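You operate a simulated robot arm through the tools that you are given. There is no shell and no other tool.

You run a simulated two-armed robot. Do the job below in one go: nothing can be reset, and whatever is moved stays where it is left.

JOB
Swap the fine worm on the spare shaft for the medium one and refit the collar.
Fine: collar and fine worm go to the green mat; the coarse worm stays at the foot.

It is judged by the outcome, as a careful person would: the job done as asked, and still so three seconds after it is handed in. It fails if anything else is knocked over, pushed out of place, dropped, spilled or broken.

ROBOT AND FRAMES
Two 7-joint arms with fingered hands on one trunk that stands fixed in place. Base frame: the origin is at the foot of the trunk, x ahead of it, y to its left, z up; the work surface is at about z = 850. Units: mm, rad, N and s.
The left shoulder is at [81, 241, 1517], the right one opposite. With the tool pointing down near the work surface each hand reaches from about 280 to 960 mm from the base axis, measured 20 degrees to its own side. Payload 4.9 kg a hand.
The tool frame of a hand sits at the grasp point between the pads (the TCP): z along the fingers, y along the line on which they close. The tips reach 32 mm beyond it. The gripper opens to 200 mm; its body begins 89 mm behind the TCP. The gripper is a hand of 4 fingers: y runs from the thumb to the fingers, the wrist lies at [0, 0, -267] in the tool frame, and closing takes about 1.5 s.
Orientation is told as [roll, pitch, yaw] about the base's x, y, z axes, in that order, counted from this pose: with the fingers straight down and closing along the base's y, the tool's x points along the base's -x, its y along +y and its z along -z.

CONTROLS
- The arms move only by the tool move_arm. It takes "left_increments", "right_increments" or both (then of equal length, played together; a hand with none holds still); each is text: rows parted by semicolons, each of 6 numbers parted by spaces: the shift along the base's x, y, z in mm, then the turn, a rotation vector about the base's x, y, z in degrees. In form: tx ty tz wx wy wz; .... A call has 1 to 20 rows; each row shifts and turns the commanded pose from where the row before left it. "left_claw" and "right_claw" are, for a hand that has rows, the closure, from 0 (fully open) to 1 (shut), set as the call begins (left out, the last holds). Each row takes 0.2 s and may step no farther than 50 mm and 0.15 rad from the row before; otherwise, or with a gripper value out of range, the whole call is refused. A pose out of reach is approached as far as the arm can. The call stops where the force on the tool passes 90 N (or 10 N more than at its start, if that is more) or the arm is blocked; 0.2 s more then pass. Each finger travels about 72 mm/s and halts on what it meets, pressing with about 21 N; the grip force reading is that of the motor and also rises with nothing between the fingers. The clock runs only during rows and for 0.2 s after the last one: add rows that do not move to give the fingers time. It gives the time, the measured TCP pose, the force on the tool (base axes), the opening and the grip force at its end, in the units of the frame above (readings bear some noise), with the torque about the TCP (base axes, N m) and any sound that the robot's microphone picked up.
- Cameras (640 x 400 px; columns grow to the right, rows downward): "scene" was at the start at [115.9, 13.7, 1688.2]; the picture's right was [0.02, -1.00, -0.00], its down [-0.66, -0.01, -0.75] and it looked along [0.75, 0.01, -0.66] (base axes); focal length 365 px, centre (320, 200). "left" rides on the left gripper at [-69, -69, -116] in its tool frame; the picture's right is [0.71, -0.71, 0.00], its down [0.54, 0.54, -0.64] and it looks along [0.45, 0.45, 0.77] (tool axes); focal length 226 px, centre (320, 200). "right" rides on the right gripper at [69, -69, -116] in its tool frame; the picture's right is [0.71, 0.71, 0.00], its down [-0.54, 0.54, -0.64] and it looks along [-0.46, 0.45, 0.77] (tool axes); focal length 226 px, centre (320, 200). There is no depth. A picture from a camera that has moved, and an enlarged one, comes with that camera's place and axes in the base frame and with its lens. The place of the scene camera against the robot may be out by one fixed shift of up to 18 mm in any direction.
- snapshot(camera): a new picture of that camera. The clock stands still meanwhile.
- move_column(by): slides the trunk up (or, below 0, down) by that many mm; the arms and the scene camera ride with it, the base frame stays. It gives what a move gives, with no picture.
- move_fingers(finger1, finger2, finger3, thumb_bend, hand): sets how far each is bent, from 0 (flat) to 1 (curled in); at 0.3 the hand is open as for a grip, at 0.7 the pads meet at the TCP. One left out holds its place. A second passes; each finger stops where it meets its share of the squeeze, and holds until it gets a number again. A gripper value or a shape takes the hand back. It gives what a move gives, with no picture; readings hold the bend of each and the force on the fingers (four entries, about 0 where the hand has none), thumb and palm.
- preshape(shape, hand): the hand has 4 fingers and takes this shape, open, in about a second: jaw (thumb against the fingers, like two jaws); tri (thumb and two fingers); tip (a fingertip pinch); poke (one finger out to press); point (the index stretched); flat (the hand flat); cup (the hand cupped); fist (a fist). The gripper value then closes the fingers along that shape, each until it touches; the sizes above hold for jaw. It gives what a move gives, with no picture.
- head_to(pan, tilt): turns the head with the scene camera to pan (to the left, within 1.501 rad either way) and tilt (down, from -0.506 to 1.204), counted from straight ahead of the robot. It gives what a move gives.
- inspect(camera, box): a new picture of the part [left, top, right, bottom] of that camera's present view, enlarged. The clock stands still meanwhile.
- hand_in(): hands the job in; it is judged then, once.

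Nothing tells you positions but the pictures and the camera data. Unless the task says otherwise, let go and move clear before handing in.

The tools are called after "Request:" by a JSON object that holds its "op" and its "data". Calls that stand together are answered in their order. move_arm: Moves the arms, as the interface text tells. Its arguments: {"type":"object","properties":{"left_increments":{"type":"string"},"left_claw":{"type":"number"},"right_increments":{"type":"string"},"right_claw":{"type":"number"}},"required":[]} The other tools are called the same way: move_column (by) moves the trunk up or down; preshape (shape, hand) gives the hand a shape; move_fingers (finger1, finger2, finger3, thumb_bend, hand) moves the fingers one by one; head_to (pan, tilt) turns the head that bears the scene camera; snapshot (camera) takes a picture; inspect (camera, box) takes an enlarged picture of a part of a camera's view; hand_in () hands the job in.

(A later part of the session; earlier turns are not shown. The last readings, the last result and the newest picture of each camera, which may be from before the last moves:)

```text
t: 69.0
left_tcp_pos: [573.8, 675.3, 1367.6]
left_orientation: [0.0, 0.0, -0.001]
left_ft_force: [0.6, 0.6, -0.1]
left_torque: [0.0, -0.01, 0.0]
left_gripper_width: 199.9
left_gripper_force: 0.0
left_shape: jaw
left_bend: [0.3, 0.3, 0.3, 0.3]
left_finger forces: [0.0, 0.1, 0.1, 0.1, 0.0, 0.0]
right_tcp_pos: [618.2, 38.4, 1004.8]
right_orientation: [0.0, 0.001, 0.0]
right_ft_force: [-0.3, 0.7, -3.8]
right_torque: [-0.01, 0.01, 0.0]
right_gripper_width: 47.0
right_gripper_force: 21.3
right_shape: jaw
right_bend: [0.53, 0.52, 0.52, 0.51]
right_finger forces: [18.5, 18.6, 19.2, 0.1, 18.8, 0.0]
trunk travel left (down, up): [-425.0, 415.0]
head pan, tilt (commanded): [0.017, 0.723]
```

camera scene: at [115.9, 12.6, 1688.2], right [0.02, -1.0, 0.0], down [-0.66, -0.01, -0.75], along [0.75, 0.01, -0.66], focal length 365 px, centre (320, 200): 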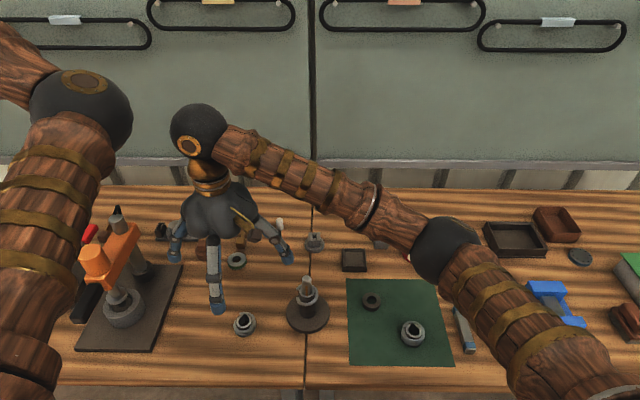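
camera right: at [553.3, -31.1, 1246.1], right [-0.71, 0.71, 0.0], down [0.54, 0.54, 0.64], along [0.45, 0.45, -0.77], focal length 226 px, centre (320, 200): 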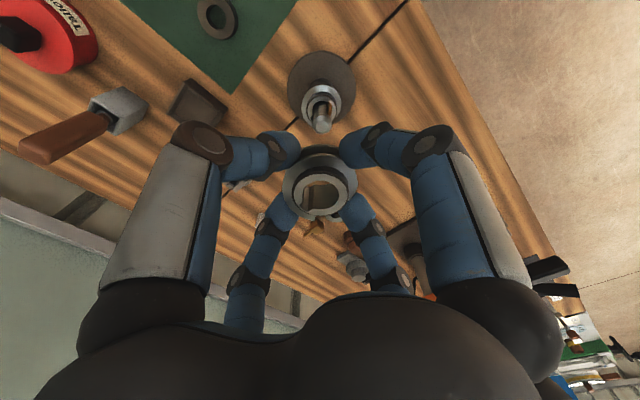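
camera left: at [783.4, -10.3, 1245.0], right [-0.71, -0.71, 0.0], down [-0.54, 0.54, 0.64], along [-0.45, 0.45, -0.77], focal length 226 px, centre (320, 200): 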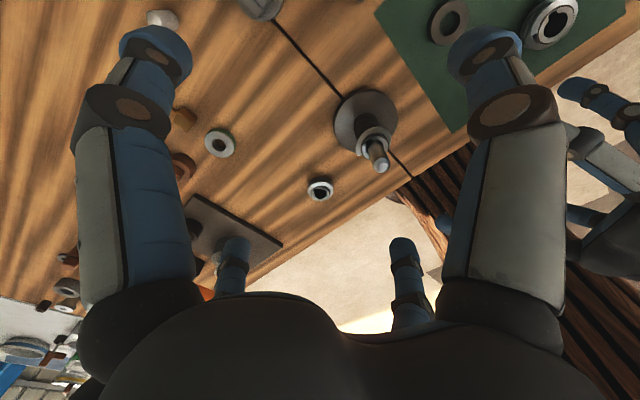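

Request:
{"op": "move_arm", "data": {"right_increments": "0 0 -1 0 0 0; 0 0 -1 0 0 0; 0 0 -1 0 0 0; 0 0 -1 0 0 0; 0 0 -1 0 0 0; 0 0 0 0 0 0"}}

Request:
{"op": "inspect", "data": {"camera": "right", "box": [280, 150, 360, 220]}}

Request:
{"op": "inspect", "data": {"camera": "scene", "box": [270, 240, 350, 340]}}

```text
t: 70.4
left_tcp_pos: [575.7, 674.3, 1367.7]
left_orientation: [-0.001, 0.002, 0.0]
left_ft_force: [1.0, -0.4, -0.1]
left_torque: [-0.05, 0.0, -0.01]
left_gripper_width: 199.7
left_gripper_force: 0.1
left_shape: jaw
left_bend: [0.3, 0.3, 0.3, 0.3]
left_finger forces: [0.0, 0.0, 0.1, 0.0, 0.0, 0.1]
right_tcp_pos: [619.7, 37.7, 998.6]
right_orientation: [0.0, 0.002, 0.001]
right_ft_force: [0.6, 0.4, -3.7]
right_torque: [-0.01, 0.03, 0.0]
right_gripper_width: 47.0
right_gripper_force: 21.1
right_shape: jaw
right_bend: [0.53, 0.52, 0.52, 0.51]
right_finger forces: [18.5, 18.6, 19.2, 0.1, 18.9, 0.0]
trunk travel left (down, up): [-425.0, 415.0]
head pan, tilt (commanded): [0.017, 0.723]
```

```text
5.71 times, centred on (320, 185) of right
camera zoom: at [551.9, -30.2, 1116.4], right [-0.71, 0.71, 0.0], down [0.54, 0.54, 0.64], along [0.45, 0.45, -0.77], focal length 1292 px, centre (320, 286)
```

zoom: 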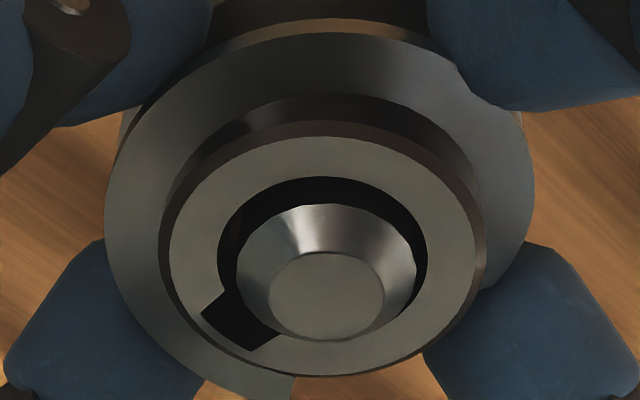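

```text
4.00 times, centred on (310, 290) of scene
camera zoom: at [116.2, 14.0, 1688.2], right [0.02, -1.0, 0.0], down [-0.66, -0.01, -0.75], along [0.75, 0.01, -0.66], focal length 1461 px, centre (360, -160)
```

zoom: 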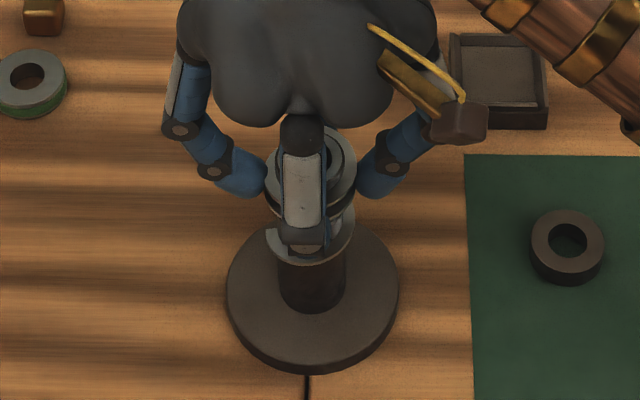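

Sliding freely, as the fine one did. I lower the last ~12 mm in 1 mm steps until it seats.

Request:
{"op": "move_arm", "data": {"right_increments": "0 0 -1 0 0 0; 0 0 -1 0 0 0; 0 0 -1 0 0 0; 0 0 -1 0 0 0; 0 0 -1 0 0 0; 0 0 -1 0 0 0; 0 0 -1 0 0 0; 0 0 0 0 0 0"}}

```text
t: 72.2
left_tcp_pos: [574.3, 675.1, 1368.9]
left_orientation: [0.001, 0.002, -0.001]
left_ft_force: [0.0, -0.9, -1.2]
left_torque: [-0.03, 0.03, 0.02]
left_gripper_width: 199.5
left_gripper_force: 0.0
left_shape: jaw
left_bend: [0.3, 0.3, 0.3, 0.3]
left_finger forces: [0.0, 0.0, 0.0, 0.0, 0.0, 0.0]
right_tcp_pos: [620.0, 37.6, 991.5]
right_orientation: [-0.001, 0.002, 0.0]
right_ft_force: [-0.7, -0.4, -3.0]
right_torque: [-0.01, 0.0, 0.03]
right_gripper_width: 47.0
right_gripper_force: 21.4
right_shape: jaw
right_bend: [0.53, 0.52, 0.52, 0.51]
right_finger forces: [18.5, 18.6, 19.3, 0.1, 18.8, 0.1]
trunk travel left (down, up): [-425.0, 415.0]
head pan, tilt (commanded): [0.017, 0.723]
```

Request:
{"op": "move_arm", "data": {"right_increments": "0 0 -1 0 0 0; 0 0 -1 0 0 0; 0 0 0 0 0 0"}}

Request:
{"op": "inspect", "data": {"camera": "right", "box": [280, 150, 360, 220]}}

```text
t: 73.0
left_tcp_pos: [573.6, 675.1, 1369.1]
left_orientation: [-0.001, 0.003, -0.001]
left_ft_force: [0.2, 0.1, -0.2]
left_torque: [-0.01, 0.02, -0.02]
left_gripper_width: 199.7
left_gripper_force: 0.1
left_shape: jaw
left_bend: [0.3, 0.3, 0.3, 0.3]
left_finger forces: [0.0, 0.1, 0.1, 0.0, 0.0, 0.1]
right_tcp_pos: [618.3, 38.4, 990.1]
right_orientation: [-0.001, 0.002, 0.001]
right_ft_force: [-0.6, -0.1, -2.2]
right_torque: [-0.01, 0.01, -0.01]
right_gripper_width: 47.0
right_gripper_force: 21.4
right_shape: jaw
right_bend: [0.53, 0.52, 0.52, 0.51]
right_finger forces: [18.6, 18.6, 19.1, 0.0, 18.8, 0.0]
trunk travel left (down, up): [-425.0, 415.0]
head pan, tilt (commanded): [0.017, 0.723]
```

```text
5.71 times, centred on (320, 185) of right
camera zoom: at [551.8, -30.1, 1107.0], right [-0.71, 0.71, 0.0], down [0.54, 0.54, 0.64], along [0.45, 0.45, -0.77], focal length 1292 px, centre (320, 286)
```

zoom: 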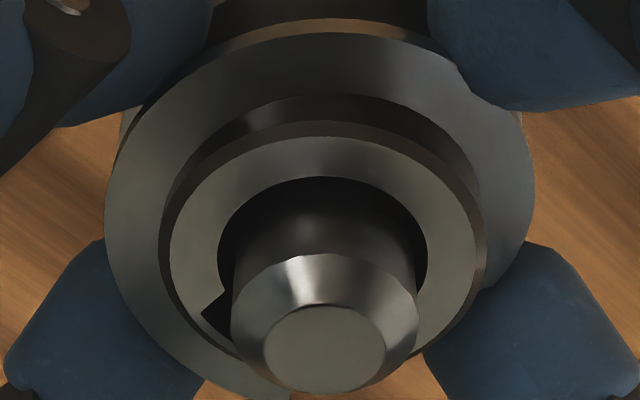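

Request:
{"op": "move_arm", "data": {"right_increments": "0 0 -1 0 0 0; 0 0 -1 0 0 0; 0 0 0 0 0 0"}}

```text
t: 73.8
left_tcp_pos: [576.2, 674.9, 1368.4]
left_orientation: [-0.001, 0.001, -0.001]
left_ft_force: [0.5, 0.6, 0.5]
left_torque: [-0.01, 0.0, 0.0]
left_gripper_width: 200.0
left_gripper_force: 0.0
left_shape: jaw
left_bend: [0.3, 0.3, 0.3, 0.3]
left_finger forces: [0.0, 0.1, 0.0, 0.0, 0.1, 0.0]
right_tcp_pos: [619.1, 37.7, 988.3]
right_orientation: [0.0, 0.003, -0.001]
right_ft_force: [-0.5, -0.2, -2.1]
right_torque: [0.02, -0.02, 0.0]
right_gripper_width: 46.8
right_gripper_force: 21.1
right_shape: jaw
right_bend: [0.53, 0.52, 0.52, 0.51]
right_finger forces: [18.5, 18.6, 19.2, 0.0, 18.8, 0.0]
trunk travel left (down, up): [-425.0, 415.0]
head pan, tilt (commanded): [0.017, 0.723]
```

Request:
{"op": "move_arm", "data": {"right_increments": "0 0 -1 0 0 0; 0 0 0 0 0 0"}}

Request:
{"op": "inspect", "data": {"camera": "right", "box": [280, 150, 360, 220]}}

```text
t: 74.4
left_tcp_pos: [574.4, 674.8, 1368.6]
left_orientation: [0.001, 0.002, 0.0]
left_ft_force: [-0.2, 0.3, -0.7]
left_torque: [0.01, 0.01, 0.0]
left_gripper_width: 199.7
left_gripper_force: 0.1
left_shape: jaw
left_bend: [0.3, 0.3, 0.3, 0.3]
left_finger forces: [0.0, 0.0, 0.0, 0.0, 0.1, 0.1]
right_tcp_pos: [617.2, 37.5, 986.9]
right_orientation: [0.0, 0.003, 0.001]
right_ft_force: [-0.3, 0.5, -2.9]
right_torque: [0.01, 0.02, -0.02]
right_gripper_width: 46.6
right_gripper_force: 20.4
right_shape: jaw
right_bend: [0.53, 0.52, 0.52, 0.51]
right_finger forces: [18.6, 18.8, 19.2, 0.0, 18.8, 0.0]
trunk travel left (down, up): [-425.0, 415.0]
head pan, tilt (commanded): [0.017, 0.723]
```

```text
5.71 times, centred on (320, 185) of right
camera zoom: at [551.8, -30.7, 1103.8], right [-0.71, 0.71, 0.0], down [0.54, 0.54, 0.64], along [0.45, 0.45, -0.77], focal length 1292 px, centre (320, 286)
```

zoom: 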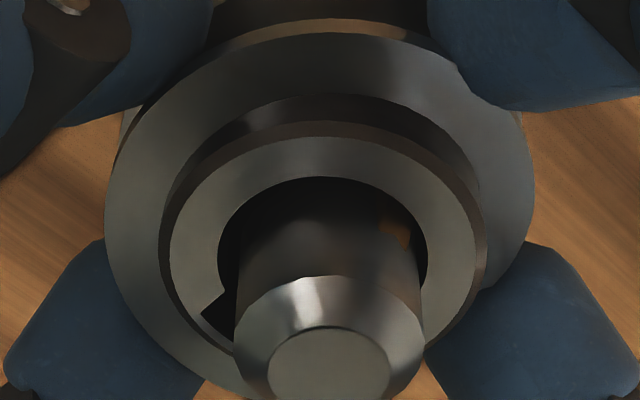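

The key top is now showing in the bore just as with the fine worm, so it's nearly seated. One millimetre at a time until contact.

Request:
{"op": "move_arm", "data": {"right_increments": "0 0 -0.7 0 0 0; 0 0 0 0 0 0"}}

Request:
{"op": "move_arm", "data": {"right_increments": "0 0 -0.7 0 0 0; 0 0 0 0 0 0"}}

```text
t: 75.0
left_tcp_pos: [574.9, 675.1, 1369.0]
left_orientation: [0.0, 0.0, 0.0]
left_ft_force: [-0.4, 0.2, 0.5]
left_torque: [-0.04, 0.01, 0.01]
left_gripper_width: 199.9
left_gripper_force: 0.1
left_shape: jaw
left_bend: [0.3, 0.3, 0.3, 0.3]
left_finger forces: [0.0, 0.1, 0.1, 0.0, 0.1, 0.0]
right_tcp_pos: [618.7, 37.7, 988.1]
right_orientation: [0.0, 0.002, 0.0]
right_ft_force: [-0.3, -0.4, -2.2]
right_torque: [0.0, 0.02, -0.04]
right_gripper_width: 46.8
right_gripper_force: 21.3
right_shape: jaw
right_bend: [0.53, 0.52, 0.52, 0.51]
right_finger forces: [18.6, 18.4, 19.2, 0.0, 19.0, 0.1]
trunk travel left (down, up): [-425.0, 415.0]
head pan, tilt (commanded): [0.017, 0.723]
```

```text
t: 75.6
left_tcp_pos: [574.4, 675.5, 1369.3]
left_orientation: [-0.001, 0.001, -0.002]
left_ft_force: [-0.1, -0.3, -0.3]
left_torque: [-0.02, -0.04, -0.01]
left_gripper_width: 199.6
left_gripper_force: 0.1
left_shape: jaw
left_bend: [0.3, 0.3, 0.3, 0.3]
left_finger forces: [0.0, 0.0, 0.1, 0.0, 0.0, 0.1]
right_tcp_pos: [619.2, 36.7, 986.5]
right_orientation: [-0.001, -0.001, -0.002]
right_ft_force: [-0.4, -1.7, -0.6]
right_torque: [-0.07, -0.01, -0.02]
right_gripper_width: 47.1
right_gripper_force: 20.9
right_shape: jaw
right_bend: [0.53, 0.52, 0.52, 0.51]
right_finger forces: [18.9, 18.4, 19.2, 0.0, 19.5, 0.1]
trunk travel left (down, up): [-425.0, 415.0]
head pan, tilt (commanded): [0.017, 0.723]
```

Request:
{"op": "move_arm", "data": {"right_increments": "0 0 -0.6 0 0 0; 0 0 0 0 0 0"}}

Request:
{"op": "inspect", "data": {"camera": "right", "box": [270, 130, 370, 220]}}

Request:
{"op": "inspect", "data": {"camera": "scene", "box": [280, 250, 340, 340]}}

```text
t: 76.2
left_tcp_pos: [574.3, 673.5, 1369.6]
left_orientation: [0.0, 0.002, -0.001]
left_ft_force: [0.4, -0.8, 0.1]
left_torque: [-0.02, -0.02, 0.0]
left_gripper_width: 200.0
left_gripper_force: 0.2
left_shape: jaw
left_bend: [0.3, 0.3, 0.3, 0.3]
left_finger forces: [0.0, 0.1, 0.0, 0.0, 0.0, 0.0]
right_tcp_pos: [619.5, 38.6, 985.3]
right_orientation: [0.0, -0.001, 0.0]
right_ft_force: [1.4, -1.8, 2.1]
right_torque: [-0.04, -0.06, -0.02]
right_gripper_width: 47.1
right_gripper_force: 20.8
right_shape: jaw
right_bend: [0.53, 0.52, 0.52, 0.51]
right_finger forces: [18.6, 18.4, 19.6, 0.1, 19.8, 0.1]
trunk travel left (down, up): [-425.0, 415.0]
head pan, tilt (commanded): [0.017, 0.723]
```

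```text
4.44 times, centred on (320, 175) of right
camera zoom: at [551.9, -30.4, 1102.7], right [-0.71, 0.71, 0.0], down [0.54, 0.54, 0.64], along [0.45, 0.45, -0.77], focal length 1005 px, centre (320, 311)
```

zoom: 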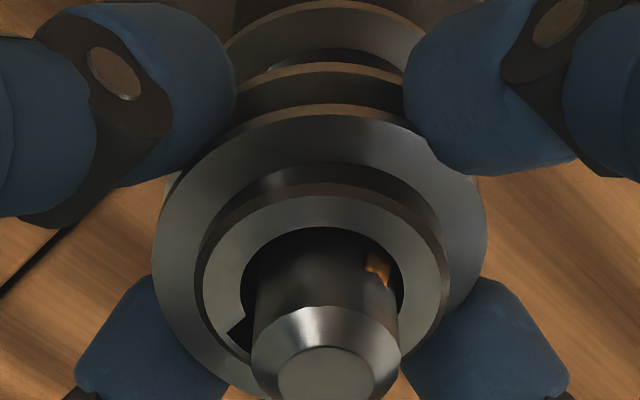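

```text
4.44 times, centred on (310, 295) of scene
camera zoom: at [115.7, 13.8, 1688.3], right [0.02, -1.0, 0.0], down [-0.66, -0.01, -0.75], along [0.75, 0.01, -0.66], focal length 1624 px, centre (364, -222)
```

zoom: 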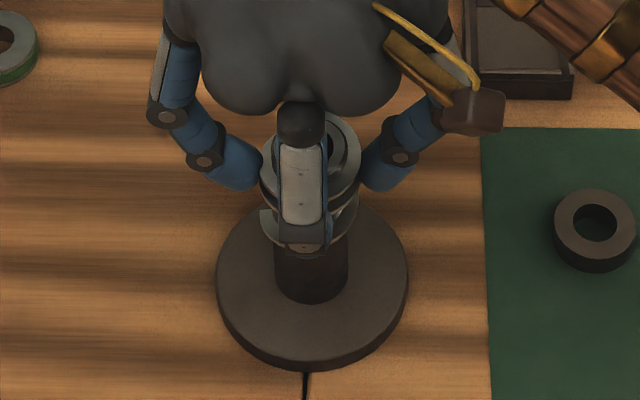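

It is seated on the coarse worm (light contact, height matches the fine worm's seat). I release and rise straight up.

Request:
{"op": "move_arm", "data": {"right_increments": "0 0 0.3 0 0 0; 0 0 0 0 0 0; 0 0 0 0 0 0; 0 0 0 0 0 0; 0 0 15 0 0 0; 0 0 25 0 0 0; 0 0 40 0 0 0; 0 0 45 0 0 0; 0 0 20 0 0 0; 0 0 0 0 0 0", "right_claw": 0.55}}

Request:
{"op": "snapshot", "data": {"camera": "right"}}

Request:
{"op": "inspect", "data": {"camera": "right", "box": [280, 70, 360, 150]}}

Request:
{"op": "inspect", "data": {"camera": "scene", "box": [280, 250, 340, 340]}}

```text
t: 78.4
left_tcp_pos: [574.1, 674.6, 1368.3]
left_orientation: [-0.001, 0.0, 0.0]
left_ft_force: [0.3, -0.6, -0.2]
left_torque: [0.01, -0.01, 0.04]
left_gripper_width: 199.8
left_gripper_force: 0.0
left_shape: jaw
left_bend: [0.3, 0.3, 0.3, 0.3]
left_finger forces: [0.0, 0.0, 0.1, 0.1, 0.1, 0.0]
right_tcp_pos: [617.1, 38.0, 1130.4]
right_orientation: [0.0, 0.002, 0.0]
right_ft_force: [-0.3, -0.1, -0.1]
right_torque: [0.0, 0.0, -0.02]
right_gripper_width: 89.5
right_gripper_force: 0.2
right_shape: jaw
right_bend: [0.4, 0.4, 0.4, 0.38]
right_finger forces: [0.0, 0.1, 0.0, 0.0, 0.0, 0.0]
trunk travel left (down, up): [-425.0, 415.0]
head pan, tilt (commanded): [0.017, 0.723]
```

```text
taken
camera right: at [551.0, -29.2, 1247.5], right [-0.71, 0.71, 0.0], down [0.54, 0.54, 0.64], along [0.45, 0.45, -0.77], focal length 226 px, centre (320, 200)
```

right: 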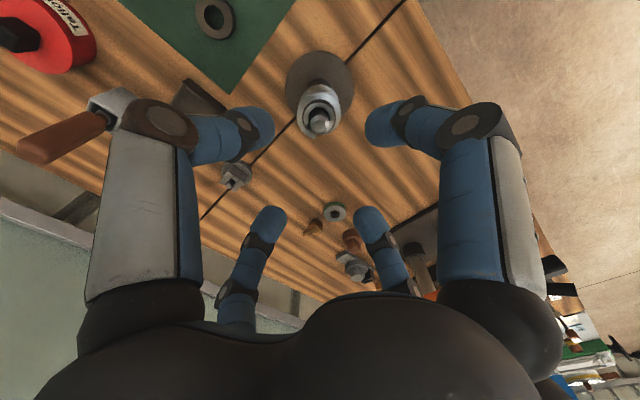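

```text
5.00 times, centred on (320, 110) of right
camera zoom: at [551.0, -29.2, 1247.5], right [-0.71, 0.71, 0.0], down [0.54, 0.54, 0.64], along [0.45, 0.45, -0.77], focal length 1130 px, centre (320, 650)
```

zoom: 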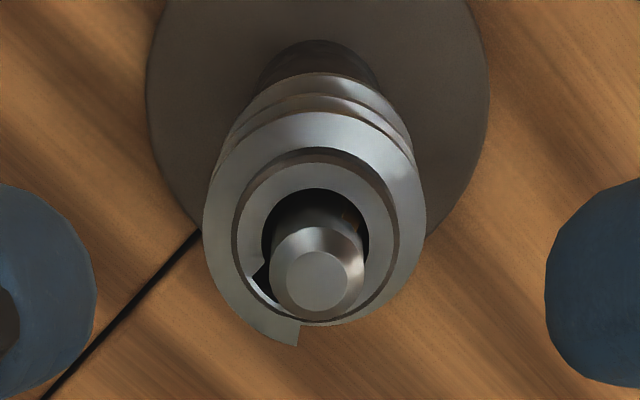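

```text
4.44 times, centred on (310, 295) of scene
camera zoom: at [116.1, 13.9, 1688.2], right [0.02, -1.0, 0.0], down [-0.66, -0.01, -0.75], along [0.75, 0.01, -0.66], focal length 1624 px, centre (364, -222)
```

zoom: 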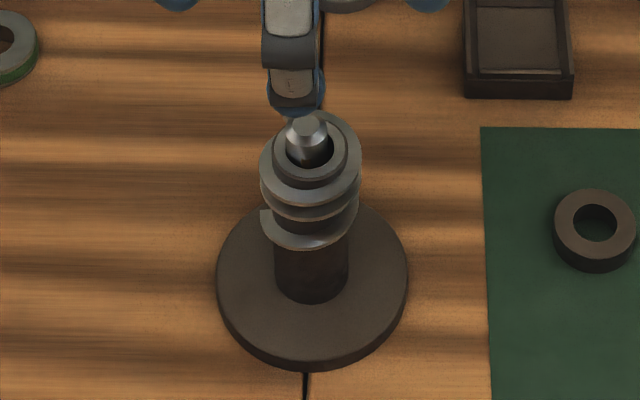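

Request:
{"op": "inspect", "data": {"camera": "scene", "box": [294, 272, 326, 312]}}

Request:
{"op": "inspect", "data": {"camera": "right", "box": [305, 95, 335, 125]}}

```text
10.00 times, centred on (310, 292) of scene
camera zoom: at [116.1, 13.9, 1688.2], right [0.02, -1.0, 0.0], down [-0.66, -0.01, -0.75], along [0.75, 0.01, -0.66], focal length 3653 px, centre (420, -720)
```

zoom: 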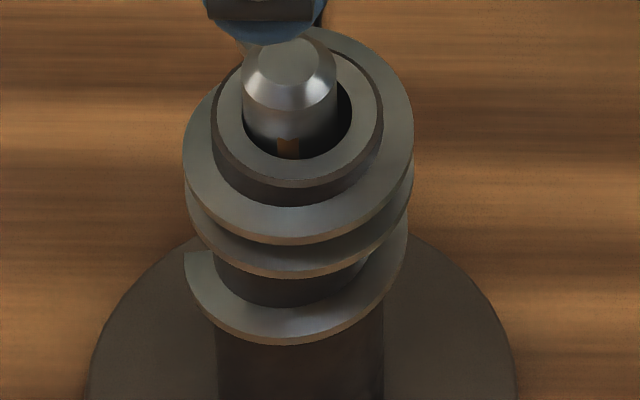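

```text
13.33 times, centred on (320, 110) of right
camera zoom: at [551.0, -29.2, 1247.5], right [-0.71, 0.71, 0.0], down [0.54, 0.54, 0.64], along [0.45, 0.45, -0.77], focal length 3014 px, centre (320, 1400)
```

zoom: 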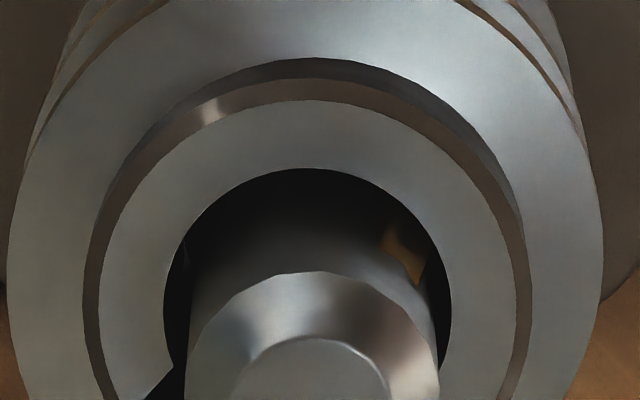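

The medium worm is seated just as the fine one was, with the key top showing in the bore. Now I go for the collar on the mat and check centring above it.

Request:
{"op": "move_arm", "data": {"right_increments": "8 -41 0 0 0 0; 8 -41 0 0 0 0; 8 -41 0 0 0 0; 7.7 -40.7 0 0 0 0; 0 0 -45 0 0 0; 0 0 -45 0 0 0; 0 0 -45 0 0 0; 0 0 -45 0 0 0; 0 0 0 0 0 0", "right_claw": 0.55}}

Request:
{"op": "inspect", "data": {"camera": "right", "box": [270, 110, 370, 200]}}

Request:
{"op": "snapshot", "data": {"camera": "scene"}}

```text
t: 80.4
left_tcp_pos: [574.6, 675.8, 1368.7]
left_orientation: [0.0, 0.002, -0.001]
left_ft_force: [-0.3, -0.1, 0.3]
left_torque: [-0.03, -0.02, 0.03]
left_gripper_width: 199.9
left_gripper_force: 0.2
left_shape: jaw
left_bend: [0.3, 0.3, 0.3, 0.3]
left_finger forces: [0.0, 0.0, 0.0, 0.0, 0.0, 0.0]
right_tcp_pos: [650.2, -125.6, 949.8]
right_orientation: [-0.001, -0.001, 0.0]
right_ft_force: [-0.5, 0.1, 1.2]
right_torque: [-0.02, 0.01, -0.01]
right_gripper_width: 89.9
right_gripper_force: 0.1
right_shape: jaw
right_bend: [0.4, 0.4, 0.4, 0.38]
right_finger forces: [0.0, 0.0, 0.0, 0.1, 0.1, 0.0]
trunk travel left (down, up): [-425.0, 415.0]
head pan, tilt (commanded): [0.017, 0.723]
```

```text
4.44 times, centred on (320, 155) of right
camera zoom: at [582.7, -193.5, 1066.0], right [-0.71, 0.71, 0.0], down [0.54, 0.54, 0.64], along [0.45, 0.45, -0.77], focal length 1005 px, centre (320, 400)
```

zoom: 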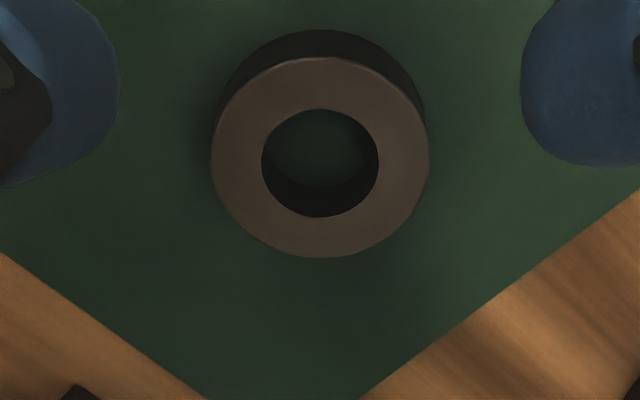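

```text
taken
camera scene: at [115.8, 14.2, 1688.2], right [0.02, -1.0, 0.0], down [-0.66, -0.01, -0.75], along [0.75, 0.01, -0.66], focal length 365 px, centre (320, 200)
```

scene: 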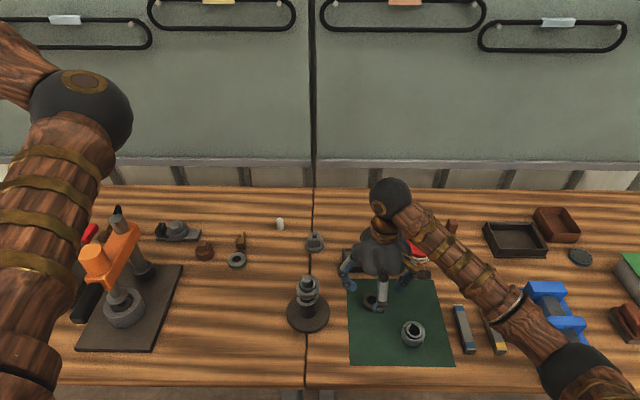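

Centred. I go down to the same grip height as when I set it down, and grip.

Request:
{"op": "move_arm", "data": {"right_increments": "0.5 0.5 -30 0 0 0; 0 0 -25 0 0 0; 0 0 -11 0 0 0; 0 0 0 0 0 0", "right_claw": 0.6}}

Request:
{"op": "move_arm", "data": {"right_increments": "0 0 0 0 0 0; 0 0 0 0 0 0; 0 0 0 0 0 0; 0 0 0 0 0 0; 0 0 0 0 0 0; 0 0 0 0 0 0", "right_claw": 0.85}}

Request:
{"op": "inspect", "data": {"camera": "right", "box": [260, 120, 380, 230]}}

```text
t: 81.4
left_tcp_pos: [573.6, 673.9, 1368.6]
left_orientation: [0.002, 0.002, -0.002]
left_ft_force: [0.1, 0.7, -0.6]
left_torque: [-0.01, -0.01, 0.01]
left_gripper_width: 199.8
left_gripper_force: 0.0
left_shape: jaw
left_bend: [0.3, 0.3, 0.3, 0.3]
left_finger forces: [0.0, 0.0, 0.0, 0.0, 0.0, 0.1]
right_tcp_pos: [651.2, -126.5, 883.8]
right_orientation: [0.0, 0.001, 0.0]
right_ft_force: [0.0, 0.2, -0.4]
right_torque: [-0.02, 0.02, -0.04]
right_gripper_width: 80.5
right_gripper_force: 0.0
right_shape: jaw
right_bend: [0.42, 0.42, 0.42, 0.41]
right_finger forces: [0.0, 0.0, 0.1, 0.1, 0.0, 0.0]
trunk travel left (down, up): [-425.0, 415.0]
head pan, tilt (commanded): [0.017, 0.723]
```

```text
t: 82.8
left_tcp_pos: [574.3, 675.3, 1367.3]
left_orientation: [0.0, 0.002, -0.001]
left_ft_force: [0.5, 0.2, 0.2]
left_torque: [0.0, 0.03, 0.0]
left_gripper_width: 199.6
left_gripper_force: 0.0
left_shape: jaw
left_bend: [0.3, 0.3, 0.3, 0.3]
left_finger forces: [0.0, 0.1, 0.0, 0.0, 0.0, 0.0]
right_tcp_pos: [650.9, -125.8, 883.4]
right_orientation: [0.0, 0.002, 0.001]
right_ft_force: [0.5, 0.4, -0.5]
right_torque: [-0.03, -0.02, -0.01]
right_gripper_width: 39.9
right_gripper_force: 20.8
right_shape: jaw
right_bend: [0.55, 0.53, 0.54, 0.54]
right_finger forces: [17.3, 19.0, 18.6, 0.0, 17.9, 0.0]
trunk travel left (down, up): [-425.0, 415.0]
head pan, tilt (commanded): [0.017, 0.723]
```

```text
3.64 times, centred on (320, 175) of right
camera zoom: at [583.5, -193.9, 1000.5], right [-0.71, 0.71, 0.0], down [0.54, 0.54, 0.64], along [0.45, 0.45, -0.77], focal length 822 px, centre (320, 291)
```

zoom: 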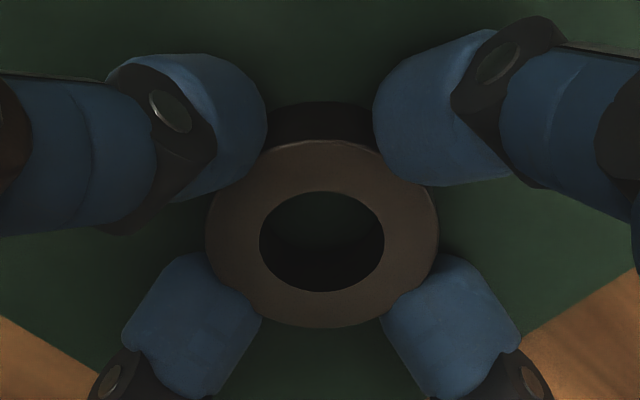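

Collar gripped evenly. I lift it and carry it over the shaft at the alignment that worked for the medium worm.

Request:
{"op": "move_arm", "data": {"right_increments": "0 0 10 0 0 0; 0 0 35 0 0 0; 0 0 45 0 0 0; 0 0 45 0 0 0; 0 0 45 0 0 0; 0 0 45 0 0 0; 0 0 24 0 0 0; -8 41 0 0 0 0; -8 41 0 0 0 0; -8 41 0 0 0 0; -8.2 40.2 0 0 0 0; 0 0 0 0 0 0; 0 0 0 0 0 0"}}

Request:
{"op": "inspect", "data": {"camera": "right", "box": [295, 85, 345, 135]}}

Request:
{"op": "inspect", "data": {"camera": "right", "box": [270, 140, 370, 230]}}

Request:
{"op": "inspect", "data": {"camera": "scene", "box": [240, 190, 440, 350]}}

```text
t: 85.6
left_tcp_pos: [574.6, 672.9, 1369.0]
left_orientation: [0.001, 0.0, -0.001]
left_ft_force: [-0.3, -0.3, 0.9]
left_torque: [-0.01, -0.02, 0.02]
left_gripper_width: 200.0
left_gripper_force: 0.0
left_shape: jaw
left_bend: [0.3, 0.3, 0.3, 0.3]
left_finger forces: [0.0, 0.1, 0.0, 0.0, 0.1, 0.0]
right_tcp_pos: [618.0, 38.3, 1133.3]
right_orientation: [0.0, 0.003, 0.001]
right_ft_force: [-0.2, -0.8, -2.1]
right_torque: [0.03, 0.01, 0.03]
right_gripper_width: 39.4
right_gripper_force: 20.8
right_shape: jaw
right_bend: [0.55, 0.53, 0.54, 0.54]
right_finger forces: [16.9, 18.8, 19.0, 0.0, 17.9, 0.1]
trunk travel left (down, up): [-425.0, 415.0]
head pan, tilt (commanded): [0.017, 0.723]
```

```text
8.00 times, centred on (320, 110) of right
camera zoom: at [550.3, -29.2, 1249.9], right [-0.71, 0.71, 0.0], down [0.54, 0.54, 0.64], along [0.45, 0.45, -0.77], focal length 1808 px, centre (320, 920)
```

zoom: 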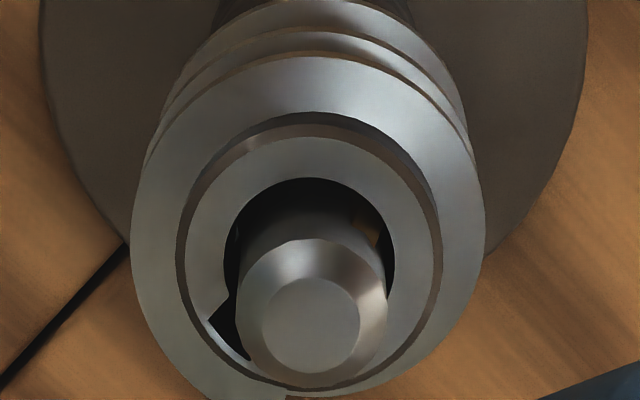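

```text
4.44 times, centred on (320, 185) of right
camera zoom: at [550.3, -29.2, 1249.9], right [-0.71, 0.71, 0.0], down [0.54, 0.54, 0.64], along [0.45, 0.45, -0.77], focal length 1005 px, centre (320, 267)
```

zoom: 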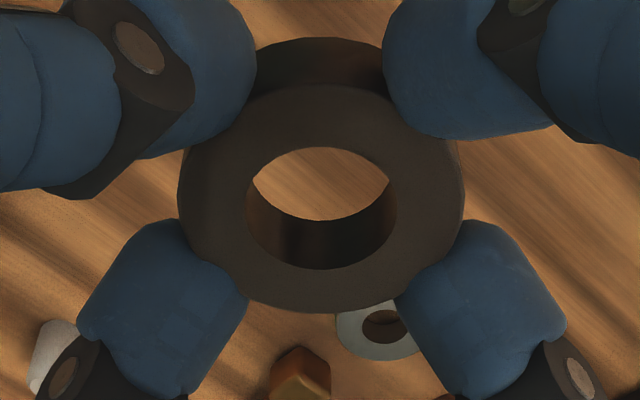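

```text
2.50 times, centred on (340, 270) of scene
camera zoom: at [115.9, 13.0, 1688.2], right [0.02, -1.0, 0.0], down [-0.66, -0.01, -0.75], along [0.75, 0.01, -0.66], focal length 913 px, centre (270, 25)
```

zoom: 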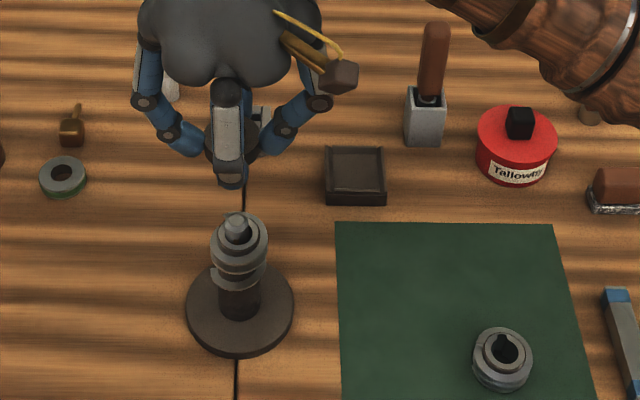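

The shaft end appears about 1.5 mm to the picture's left of the collar bore. I correct part of it and lower to just above the shaft end.

Request:
{"op": "move_arm", "data": {"right_increments": "0.8 -0.8 -30 0 0 0; 0 0 -30 0 0 0; 0 0 -30 0 0 0; 0 0 0 0 0 0; 0 0 0 0 0 0"}}

Request:
{"op": "inspect", "data": {"camera": "right", "box": [270, 120, 370, 230]}}

```text
t: 86.8
left_tcp_pos: [574.0, 675.4, 1368.1]
left_orientation: [0.0, 0.003, 0.0]
left_ft_force: [0.6, 0.3, -0.1]
left_torque: [-0.02, 0.01, -0.02]
left_gripper_width: 199.6
left_gripper_force: 0.1
left_shape: jaw
left_bend: [0.3, 0.3, 0.3, 0.3]
left_finger forces: [0.0, 0.0, 0.1, 0.1, 0.0, 0.1]
right_tcp_pos: [620.2, 38.2, 1045.3]
right_orientation: [0.0, 0.001, 0.0]
right_ft_force: [0.7, -0.2, -0.7]
right_torque: [-0.01, -0.02, -0.03]
right_gripper_width: 39.7
right_gripper_force: 20.6
right_shape: jaw
right_bend: [0.55, 0.53, 0.54, 0.54]
right_finger forces: [16.9, 18.7, 19.3, 0.0, 17.7, 0.1]
trunk travel left (down, up): [-425.0, 415.0]
head pan, tilt (commanded): [0.017, 0.723]
```

```text
3.64 times, centred on (320, 175) of right
camera zoom: at [552.9, -29.3, 1161.1], right [-0.71, 0.71, 0.0], down [0.54, 0.54, 0.64], along [0.45, 0.45, -0.77], focal length 822 px, centre (320, 291)
```

zoom: 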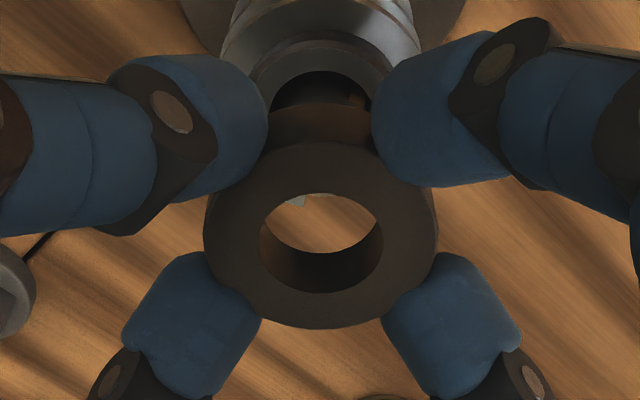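

Request:
{"op": "move_arm", "data": {"right_increments": "0 0 -2 0 0 0; 0 0 -2 0 0 0; 0 0 -2 0 0 0; 0 0 -2 0 0 0; 0 0 -1 0 0 0; 0 0 -1 0 0 0; 0 0 0 0 0 0"}}

Request:
{"op": "inspect", "data": {"camera": "right", "box": [270, 120, 370, 230]}}

```text
t: 88.4
left_tcp_pos: [574.1, 675.3, 1368.3]
left_orientation: [-0.001, 0.001, 0.001]
left_ft_force: [-1.7, -0.7, 0.5]
left_torque: [0.01, 0.01, -0.03]
left_gripper_width: 199.9
left_gripper_force: 0.1
left_shape: jaw
left_bend: [0.3, 0.3, 0.3, 0.3]
left_finger forces: [0.0, 0.1, 0.0, 0.0, 0.1, 0.0]
right_tcp_pos: [618.7, 37.5, 1033.8]
right_orientation: [0.0, 0.0, 0.0]
right_ft_force: [1.5, 0.0, -1.8]
right_torque: [-0.02, 0.01, 0.03]
right_gripper_width: 39.5
right_gripper_force: 21.0
right_shape: jaw
right_bend: [0.55, 0.53, 0.54, 0.54]
right_finger forces: [16.9, 18.7, 19.1, 0.0, 17.8, 0.0]
trunk travel left (down, up): [-425.0, 415.0]
head pan, tilt (commanded): [0.017, 0.723]
```

```text
3.64 times, centred on (320, 175) of right
camera zoom: at [552.7, -30.5, 1150.5], right [-0.71, 0.71, 0.0], down [0.54, 0.54, 0.64], along [0.45, 0.45, -0.77], focal length 822 px, centre (320, 291)
```

zoom: 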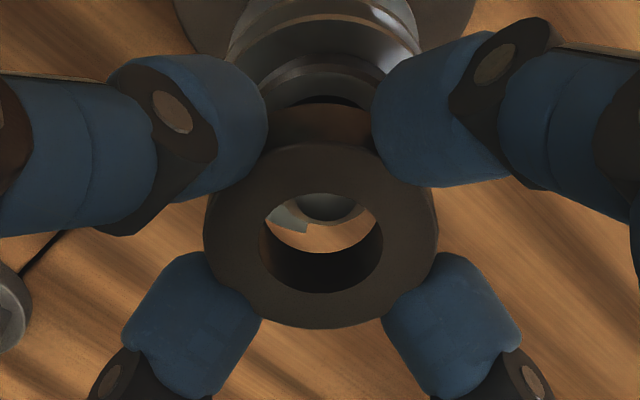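

Request:
{"op": "move_arm", "data": {"right_increments": "0 0 -1.5 0 0 0; 0 0 -1.5 0 0 0; 0 0 -1.5 0 0 0; 0 0 -1.5 0 0 0; 0 0 0 0 0 0"}}

Request:
{"op": "inspect", "data": {"camera": "right", "box": [270, 120, 370, 230]}}

```text
t: 89.6
left_tcp_pos: [574.5, 675.7, 1367.7]
left_orientation: [0.001, 0.004, -0.001]
left_ft_force: [0.2, 0.3, 0.6]
left_torque: [0.03, 0.03, -0.01]
left_gripper_width: 199.7
left_gripper_force: 0.1
left_shape: jaw
left_bend: [0.3, 0.3, 0.3, 0.3]
left_finger forces: [0.0, 0.0, 0.0, 0.0, 0.0, 0.0]
right_tcp_pos: [619.7, 36.8, 1028.2]
right_orientation: [0.0, 0.003, 0.0]
right_ft_force: [0.7, -0.2, -1.8]
right_torque: [-0.01, 0.01, 0.0]
right_gripper_width: 39.5
right_gripper_force: 21.1
right_shape: jaw
right_bend: [0.55, 0.53, 0.54, 0.54]
right_finger forces: [16.8, 18.6, 19.1, 0.0, 17.8, 0.0]
trunk travel left (down, up): [-425.0, 415.0]
head pan, tilt (commanded): [0.017, 0.723]
```

```text
3.64 times, centred on (320, 175) of right
camera zoom: at [552.4, -31.0, 1144.7], right [-0.71, 0.71, 0.0], down [0.54, 0.54, 0.64], along [0.45, 0.45, -0.77], focal length 822 px, centre (320, 291)
```

zoom: 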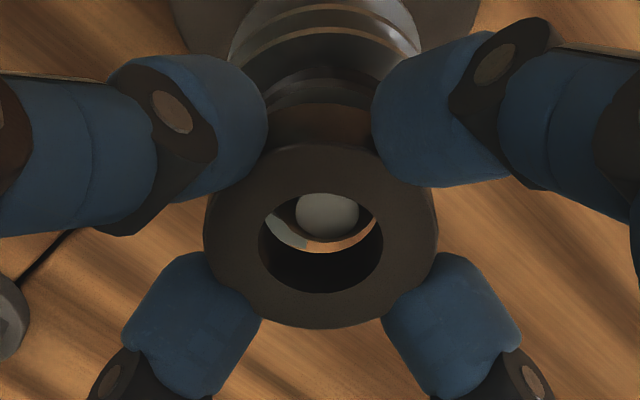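

Request:
{"op": "move_arm", "data": {"right_increments": "-0.6 0.6 0 0 0 0; 0 0 -1.5 0 0 0; 0 0 -1.5 0 0 0; 0 0 -1 0 0 0; 0 0 -1 0 0 0; 0 0 0 0 0 0"}}

Request:
{"op": "inspect", "data": {"camera": "right", "box": [270, 120, 370, 230]}}

```text
t: 91.0
left_tcp_pos: [573.8, 675.2, 1369.4]
left_orientation: [0.002, 0.001, 0.0]
left_ft_force: [-0.8, 0.6, 0.4]
left_torque: [0.0, -0.02, 0.05]
left_gripper_width: 199.9
left_gripper_force: 0.1
left_shape: jaw
left_bend: [0.3, 0.3, 0.3, 0.3]
left_finger forces: [0.0, 0.0, 0.0, 0.0, 0.1, 0.0]
right_tcp_pos: [618.7, 37.8, 1023.0]
right_orientation: [0.0, 0.002, 0.001]
right_ft_force: [0.4, -0.3, -1.8]
right_torque: [-0.06, 0.03, -0.02]
right_gripper_width: 39.6
right_gripper_force: 21.5
right_shape: jaw
right_bend: [0.55, 0.53, 0.54, 0.54]
right_finger forces: [17.0, 18.6, 19.1, 0.0, 17.7, 0.1]
trunk travel left (down, up): [-425.0, 415.0]
head pan, tilt (commanded): [0.017, 0.723]
```

```text
3.64 times, centred on (320, 175) of right
camera zoom: at [552.2, -30.0, 1140.0], right [-0.71, 0.71, 0.0], down [0.54, 0.54, 0.64], along [0.45, 0.45, -0.77], focal length 822 px, centre (320, 291)
```

zoom: 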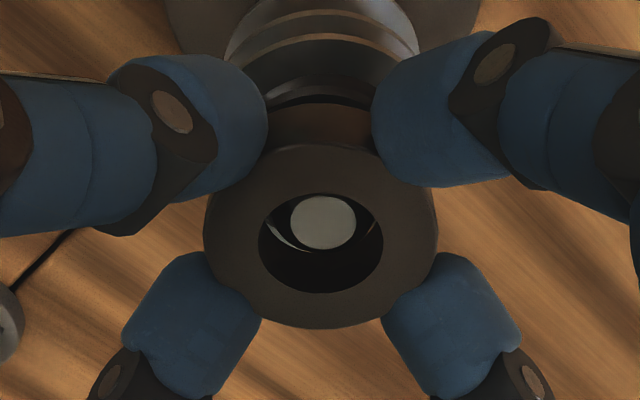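

Well centred now. I lower the last ~10 mm to seat it.

Request:
{"op": "move_arm", "data": {"right_increments": "0 0 -1 0 0 0; 0 0 -1 0 0 0; 0 0 -1 0 0 0; 0 0 -1 0 0 0; 0 0 -1 0 0 0; 0 0 -1 0 0 0; 0 0 0 0 0 0"}}

Request:
{"op": "move_arm", "data": {"right_increments": "0 0 -1 0 0 0; 0 0 -1 0 0 0; 0 0 0 0 0 0"}}

```text
t: 92.6
left_tcp_pos: [573.6, 673.7, 1368.1]
left_orientation: [0.0, 0.001, 0.001]
left_ft_force: [-0.1, -0.5, -0.1]
left_torque: [0.05, 0.01, 0.0]
left_gripper_width: 199.9
left_gripper_force: 0.1
left_shape: jaw
left_bend: [0.3, 0.3, 0.3, 0.3]
left_finger forces: [0.0, 0.0, 0.1, 0.1, 0.1, 0.0]
right_tcp_pos: [618.9, 38.0, 1018.1]
right_orientation: [-0.001, 0.001, 0.0]
right_ft_force: [1.0, -0.2, -1.2]
right_torque: [-0.03, -0.04, 0.0]
right_gripper_width: 39.6
right_gripper_force: 20.7
right_shape: jaw
right_bend: [0.55, 0.53, 0.54, 0.54]
right_finger forces: [16.8, 18.6, 19.3, 0.0, 17.7, 0.0]
trunk travel left (down, up): [-425.0, 415.0]
head pan, tilt (commanded): [0.017, 0.723]
```

```text
t: 93.4
left_tcp_pos: [573.8, 674.3, 1367.9]
left_orientation: [0.001, 0.0, 0.001]
left_ft_force: [-0.2, 0.1, 0.5]
left_torque: [-0.02, 0.02, 0.02]
left_gripper_width: 200.1
left_gripper_force: 0.0
left_shape: jaw
left_bend: [0.3, 0.3, 0.3, 0.3]
left_finger forces: [0.1, 0.1, 0.0, 0.0, 0.0, 0.0]
right_tcp_pos: [617.0, 37.9, 1015.4]
right_orientation: [0.0, 0.002, 0.001]
right_ft_force: [1.0, 0.3, -1.6]
right_torque: [-0.03, -0.01, 0.0]
right_gripper_width: 39.7
right_gripper_force: 21.3
right_shape: jaw
right_bend: [0.55, 0.53, 0.54, 0.54]
right_finger forces: [16.9, 18.6, 19.3, 0.1, 17.9, 0.0]
trunk travel left (down, up): [-425.0, 415.0]
head pan, tilt (commanded): [0.017, 0.723]
```

Request:
{"op": "move_arm", "data": {"right_increments": "0 0 -1 0 0 0; 0 0 -1 0 0 0; 0 0 0 0 0 0"}}

Request:
{"op": "inspect", "data": {"camera": "right", "box": [270, 120, 370, 230]}}

```text
t: 94.2
left_tcp_pos: [573.9, 674.6, 1369.5]
left_orientation: [-0.001, -0.001, 0.002]
left_ft_force: [0.5, 0.4, 0.1]
left_torque: [-0.03, 0.03, 0.03]
left_gripper_width: 199.9
left_gripper_force: 0.1
left_shape: jaw
left_bend: [0.3, 0.3, 0.3, 0.3]
left_finger forces: [0.0, 0.1, 0.0, 0.0, 0.1, 0.0]
right_tcp_pos: [617.8, 36.9, 1013.5]
right_orientation: [0.0, 0.0, 0.0]
right_ft_force: [0.4, -0.1, 6.1]
right_torque: [0.07, -0.09, -0.03]
right_gripper_width: 39.8
right_gripper_force: 20.7
right_shape: jaw
right_bend: [0.55, 0.53, 0.54, 0.54]
right_finger forces: [17.6, 19.9, 20.1, 0.0, 18.8, 0.0]
trunk travel left (down, up): [-425.0, 415.0]
head pan, tilt (commanded): [0.017, 0.723]
```

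```text
3.64 times, centred on (320, 175) of right
camera zoom: at [551.2, -30.5, 1130.7], right [-0.71, 0.71, 0.0], down [0.54, 0.54, 0.64], along [0.45, 0.45, -0.77], focal length 822 px, centre (320, 291)
```

zoom: 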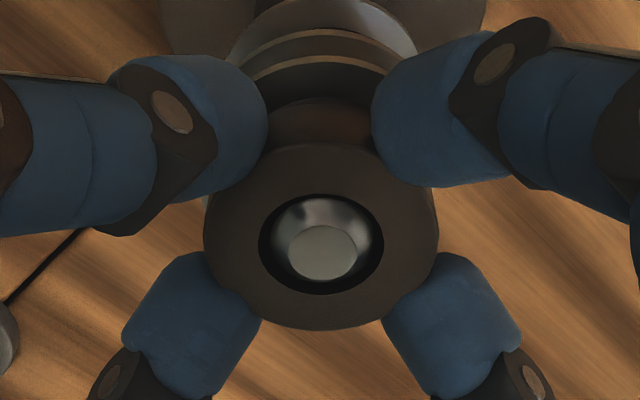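

The collar is seated (contact at the expected height). I release it and rise clear.

Request:
{"op": "move_arm", "data": {"right_increments": "0 0 0.4 0 0 0; 0 0 0 0 0 0; 0 0 0 0 0 0; 0 0 0 0 0 0; 0 0 15 0 0 0; 0 0 25 0 0 0; 0 0 40 0 0 0; 0 0 45 0 0 0; 0 0 0 0 0 0", "right_claw": 0.55}}

Request:
{"op": "inspect", "data": {"camera": "right", "box": [280, 70, 360, 150]}}

Request:
{"op": "inspect", "data": {"camera": "scene", "box": [280, 250, 340, 340]}}

```text
t: 96.2
left_tcp_pos: [573.8, 674.9, 1367.6]
left_orientation: [-0.001, 0.002, -0.001]
left_ft_force: [1.3, -0.3, -0.5]
left_torque: [0.01, -0.01, -0.03]
left_gripper_width: 199.7
left_gripper_force: 0.0
left_shape: jaw
left_bend: [0.3, 0.3, 0.3, 0.3]
left_finger forces: [0.0, 0.1, 0.0, 0.1, 0.1, 0.0]
right_tcp_pos: [616.7, 39.7, 1139.9]
right_orientation: [0.001, 0.003, -0.002]
right_ft_force: [-0.6, 0.2, -0.4]
right_torque: [0.0, 0.01, 0.01]
right_gripper_width: 89.6
right_gripper_force: 0.0
right_shape: jaw
right_bend: [0.4, 0.4, 0.4, 0.38]
right_finger forces: [0.0, 0.0, 0.1, 0.0, 0.0, 0.0]
trunk travel left (down, up): [-425.0, 415.0]
head pan, tilt (commanded): [0.017, 0.723]
```

```text
5.00 times, centred on (320, 110) of right
camera zoom: at [550.8, -28.7, 1256.0], right [-0.71, 0.71, 0.0], down [0.54, 0.54, 0.64], along [0.45, 0.45, -0.77], focal length 1130 px, centre (320, 650)
```

zoom: 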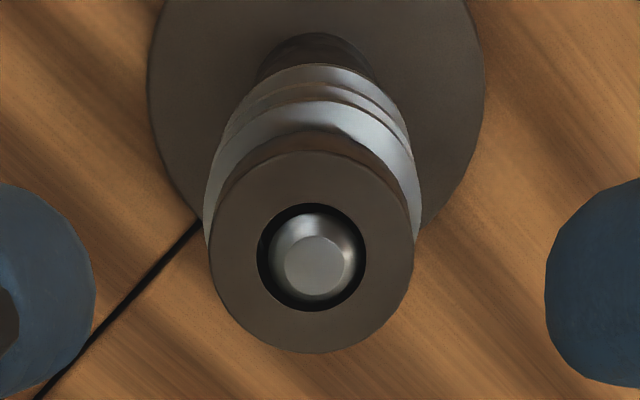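

```text
4.44 times, centred on (310, 295) of scene
camera zoom: at [116.1, 13.8, 1688.2], right [0.02, -1.0, 0.0], down [-0.66, -0.01, -0.75], along [0.75, 0.01, -0.66], focal length 1624 px, centre (364, -222)
```

zoom: 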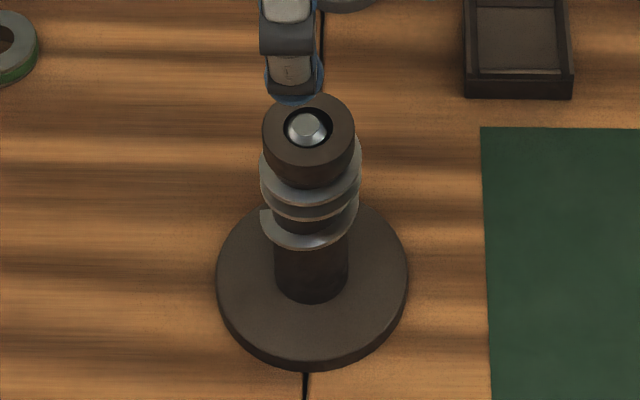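

The collar is back on top. I back the right hand off and take a low side view to verify everything sits flush.

Request:
{"op": "move_arm", "data": {"right_increments": "-32 -31 0 0 0 0; -32 -30 0 0 0 0; -32 -30 0 0 0 0; -31 -30 0 0 0 0; 0 0 -36 5.3 -5.3 0; 0 0 -36 5.3 -5.3 0; 0 0 -36 5.3 -5.3 0; 0 0 -36 5.3 -5.3 0; 0 0 0 0 0 0"}}

Request:
{"op": "inspect", "data": {"camera": "right", "box": [280, 180, 360, 260]}}

Request:
{"op": "inspect", "data": {"camera": "scene", "box": [220, 200, 480, 370]}}

```text
t: 98.2
left_tcp_pos: [573.9, 675.4, 1367.3]
left_orientation: [-0.001, 0.002, 0.001]
left_ft_force: [0.3, -0.7, 1.1]
left_torque: [-0.06, 0.02, -0.01]
left_gripper_width: 200.0
left_gripper_force: 0.1
left_shape: jaw
left_bend: [0.3, 0.3, 0.3, 0.3]
left_finger forces: [0.0, 0.0, 0.0, 0.0, 0.1, 0.0]
right_tcp_pos: [492.9, -83.1, 996.5]
right_orientation: [0.388, -0.362, -0.071]
right_ft_force: [0.4, 0.0, 0.4]
right_torque: [-0.03, 0.0, -0.02]
right_gripper_width: 90.0
right_gripper_force: 0.1
right_shape: jaw
right_bend: [0.4, 0.4, 0.4, 0.38]
right_finger forces: [0.0, 0.1, 0.0, 0.1, 0.0, 0.1]
trunk travel left (down, up): [-425.0, 415.0]
head pan, tilt (commanded): [0.017, 0.723]
```

```text
5.00 times, centred on (320, 220) of right
camera zoom: at [393.7, -181.8, 1047.5], right [-0.71, 0.71, 0.0], down [0.24, 0.24, 0.94], along [0.66, 0.66, -0.34], focal length 1130 px, centre (320, 100)
```

zoom: 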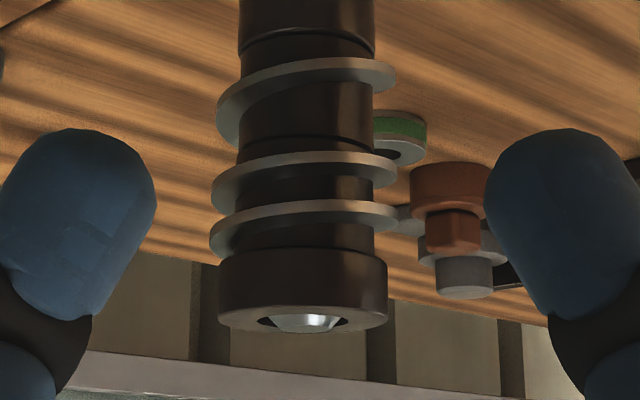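

```text
2.35 times, centred on (350, 285) of scene
camera zoom: at [116.8, 14.9, 1688.1], right [0.02, -1.0, 0.0], down [-0.66, -0.01, -0.75], along [0.75, 0.01, -0.66], focal length 860 px, centre (249, 0)
```

zoom: 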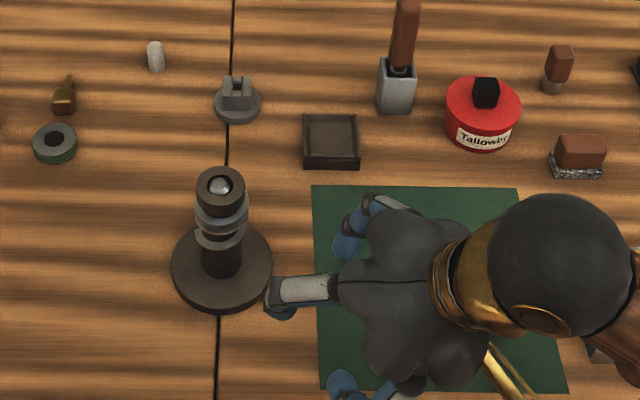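

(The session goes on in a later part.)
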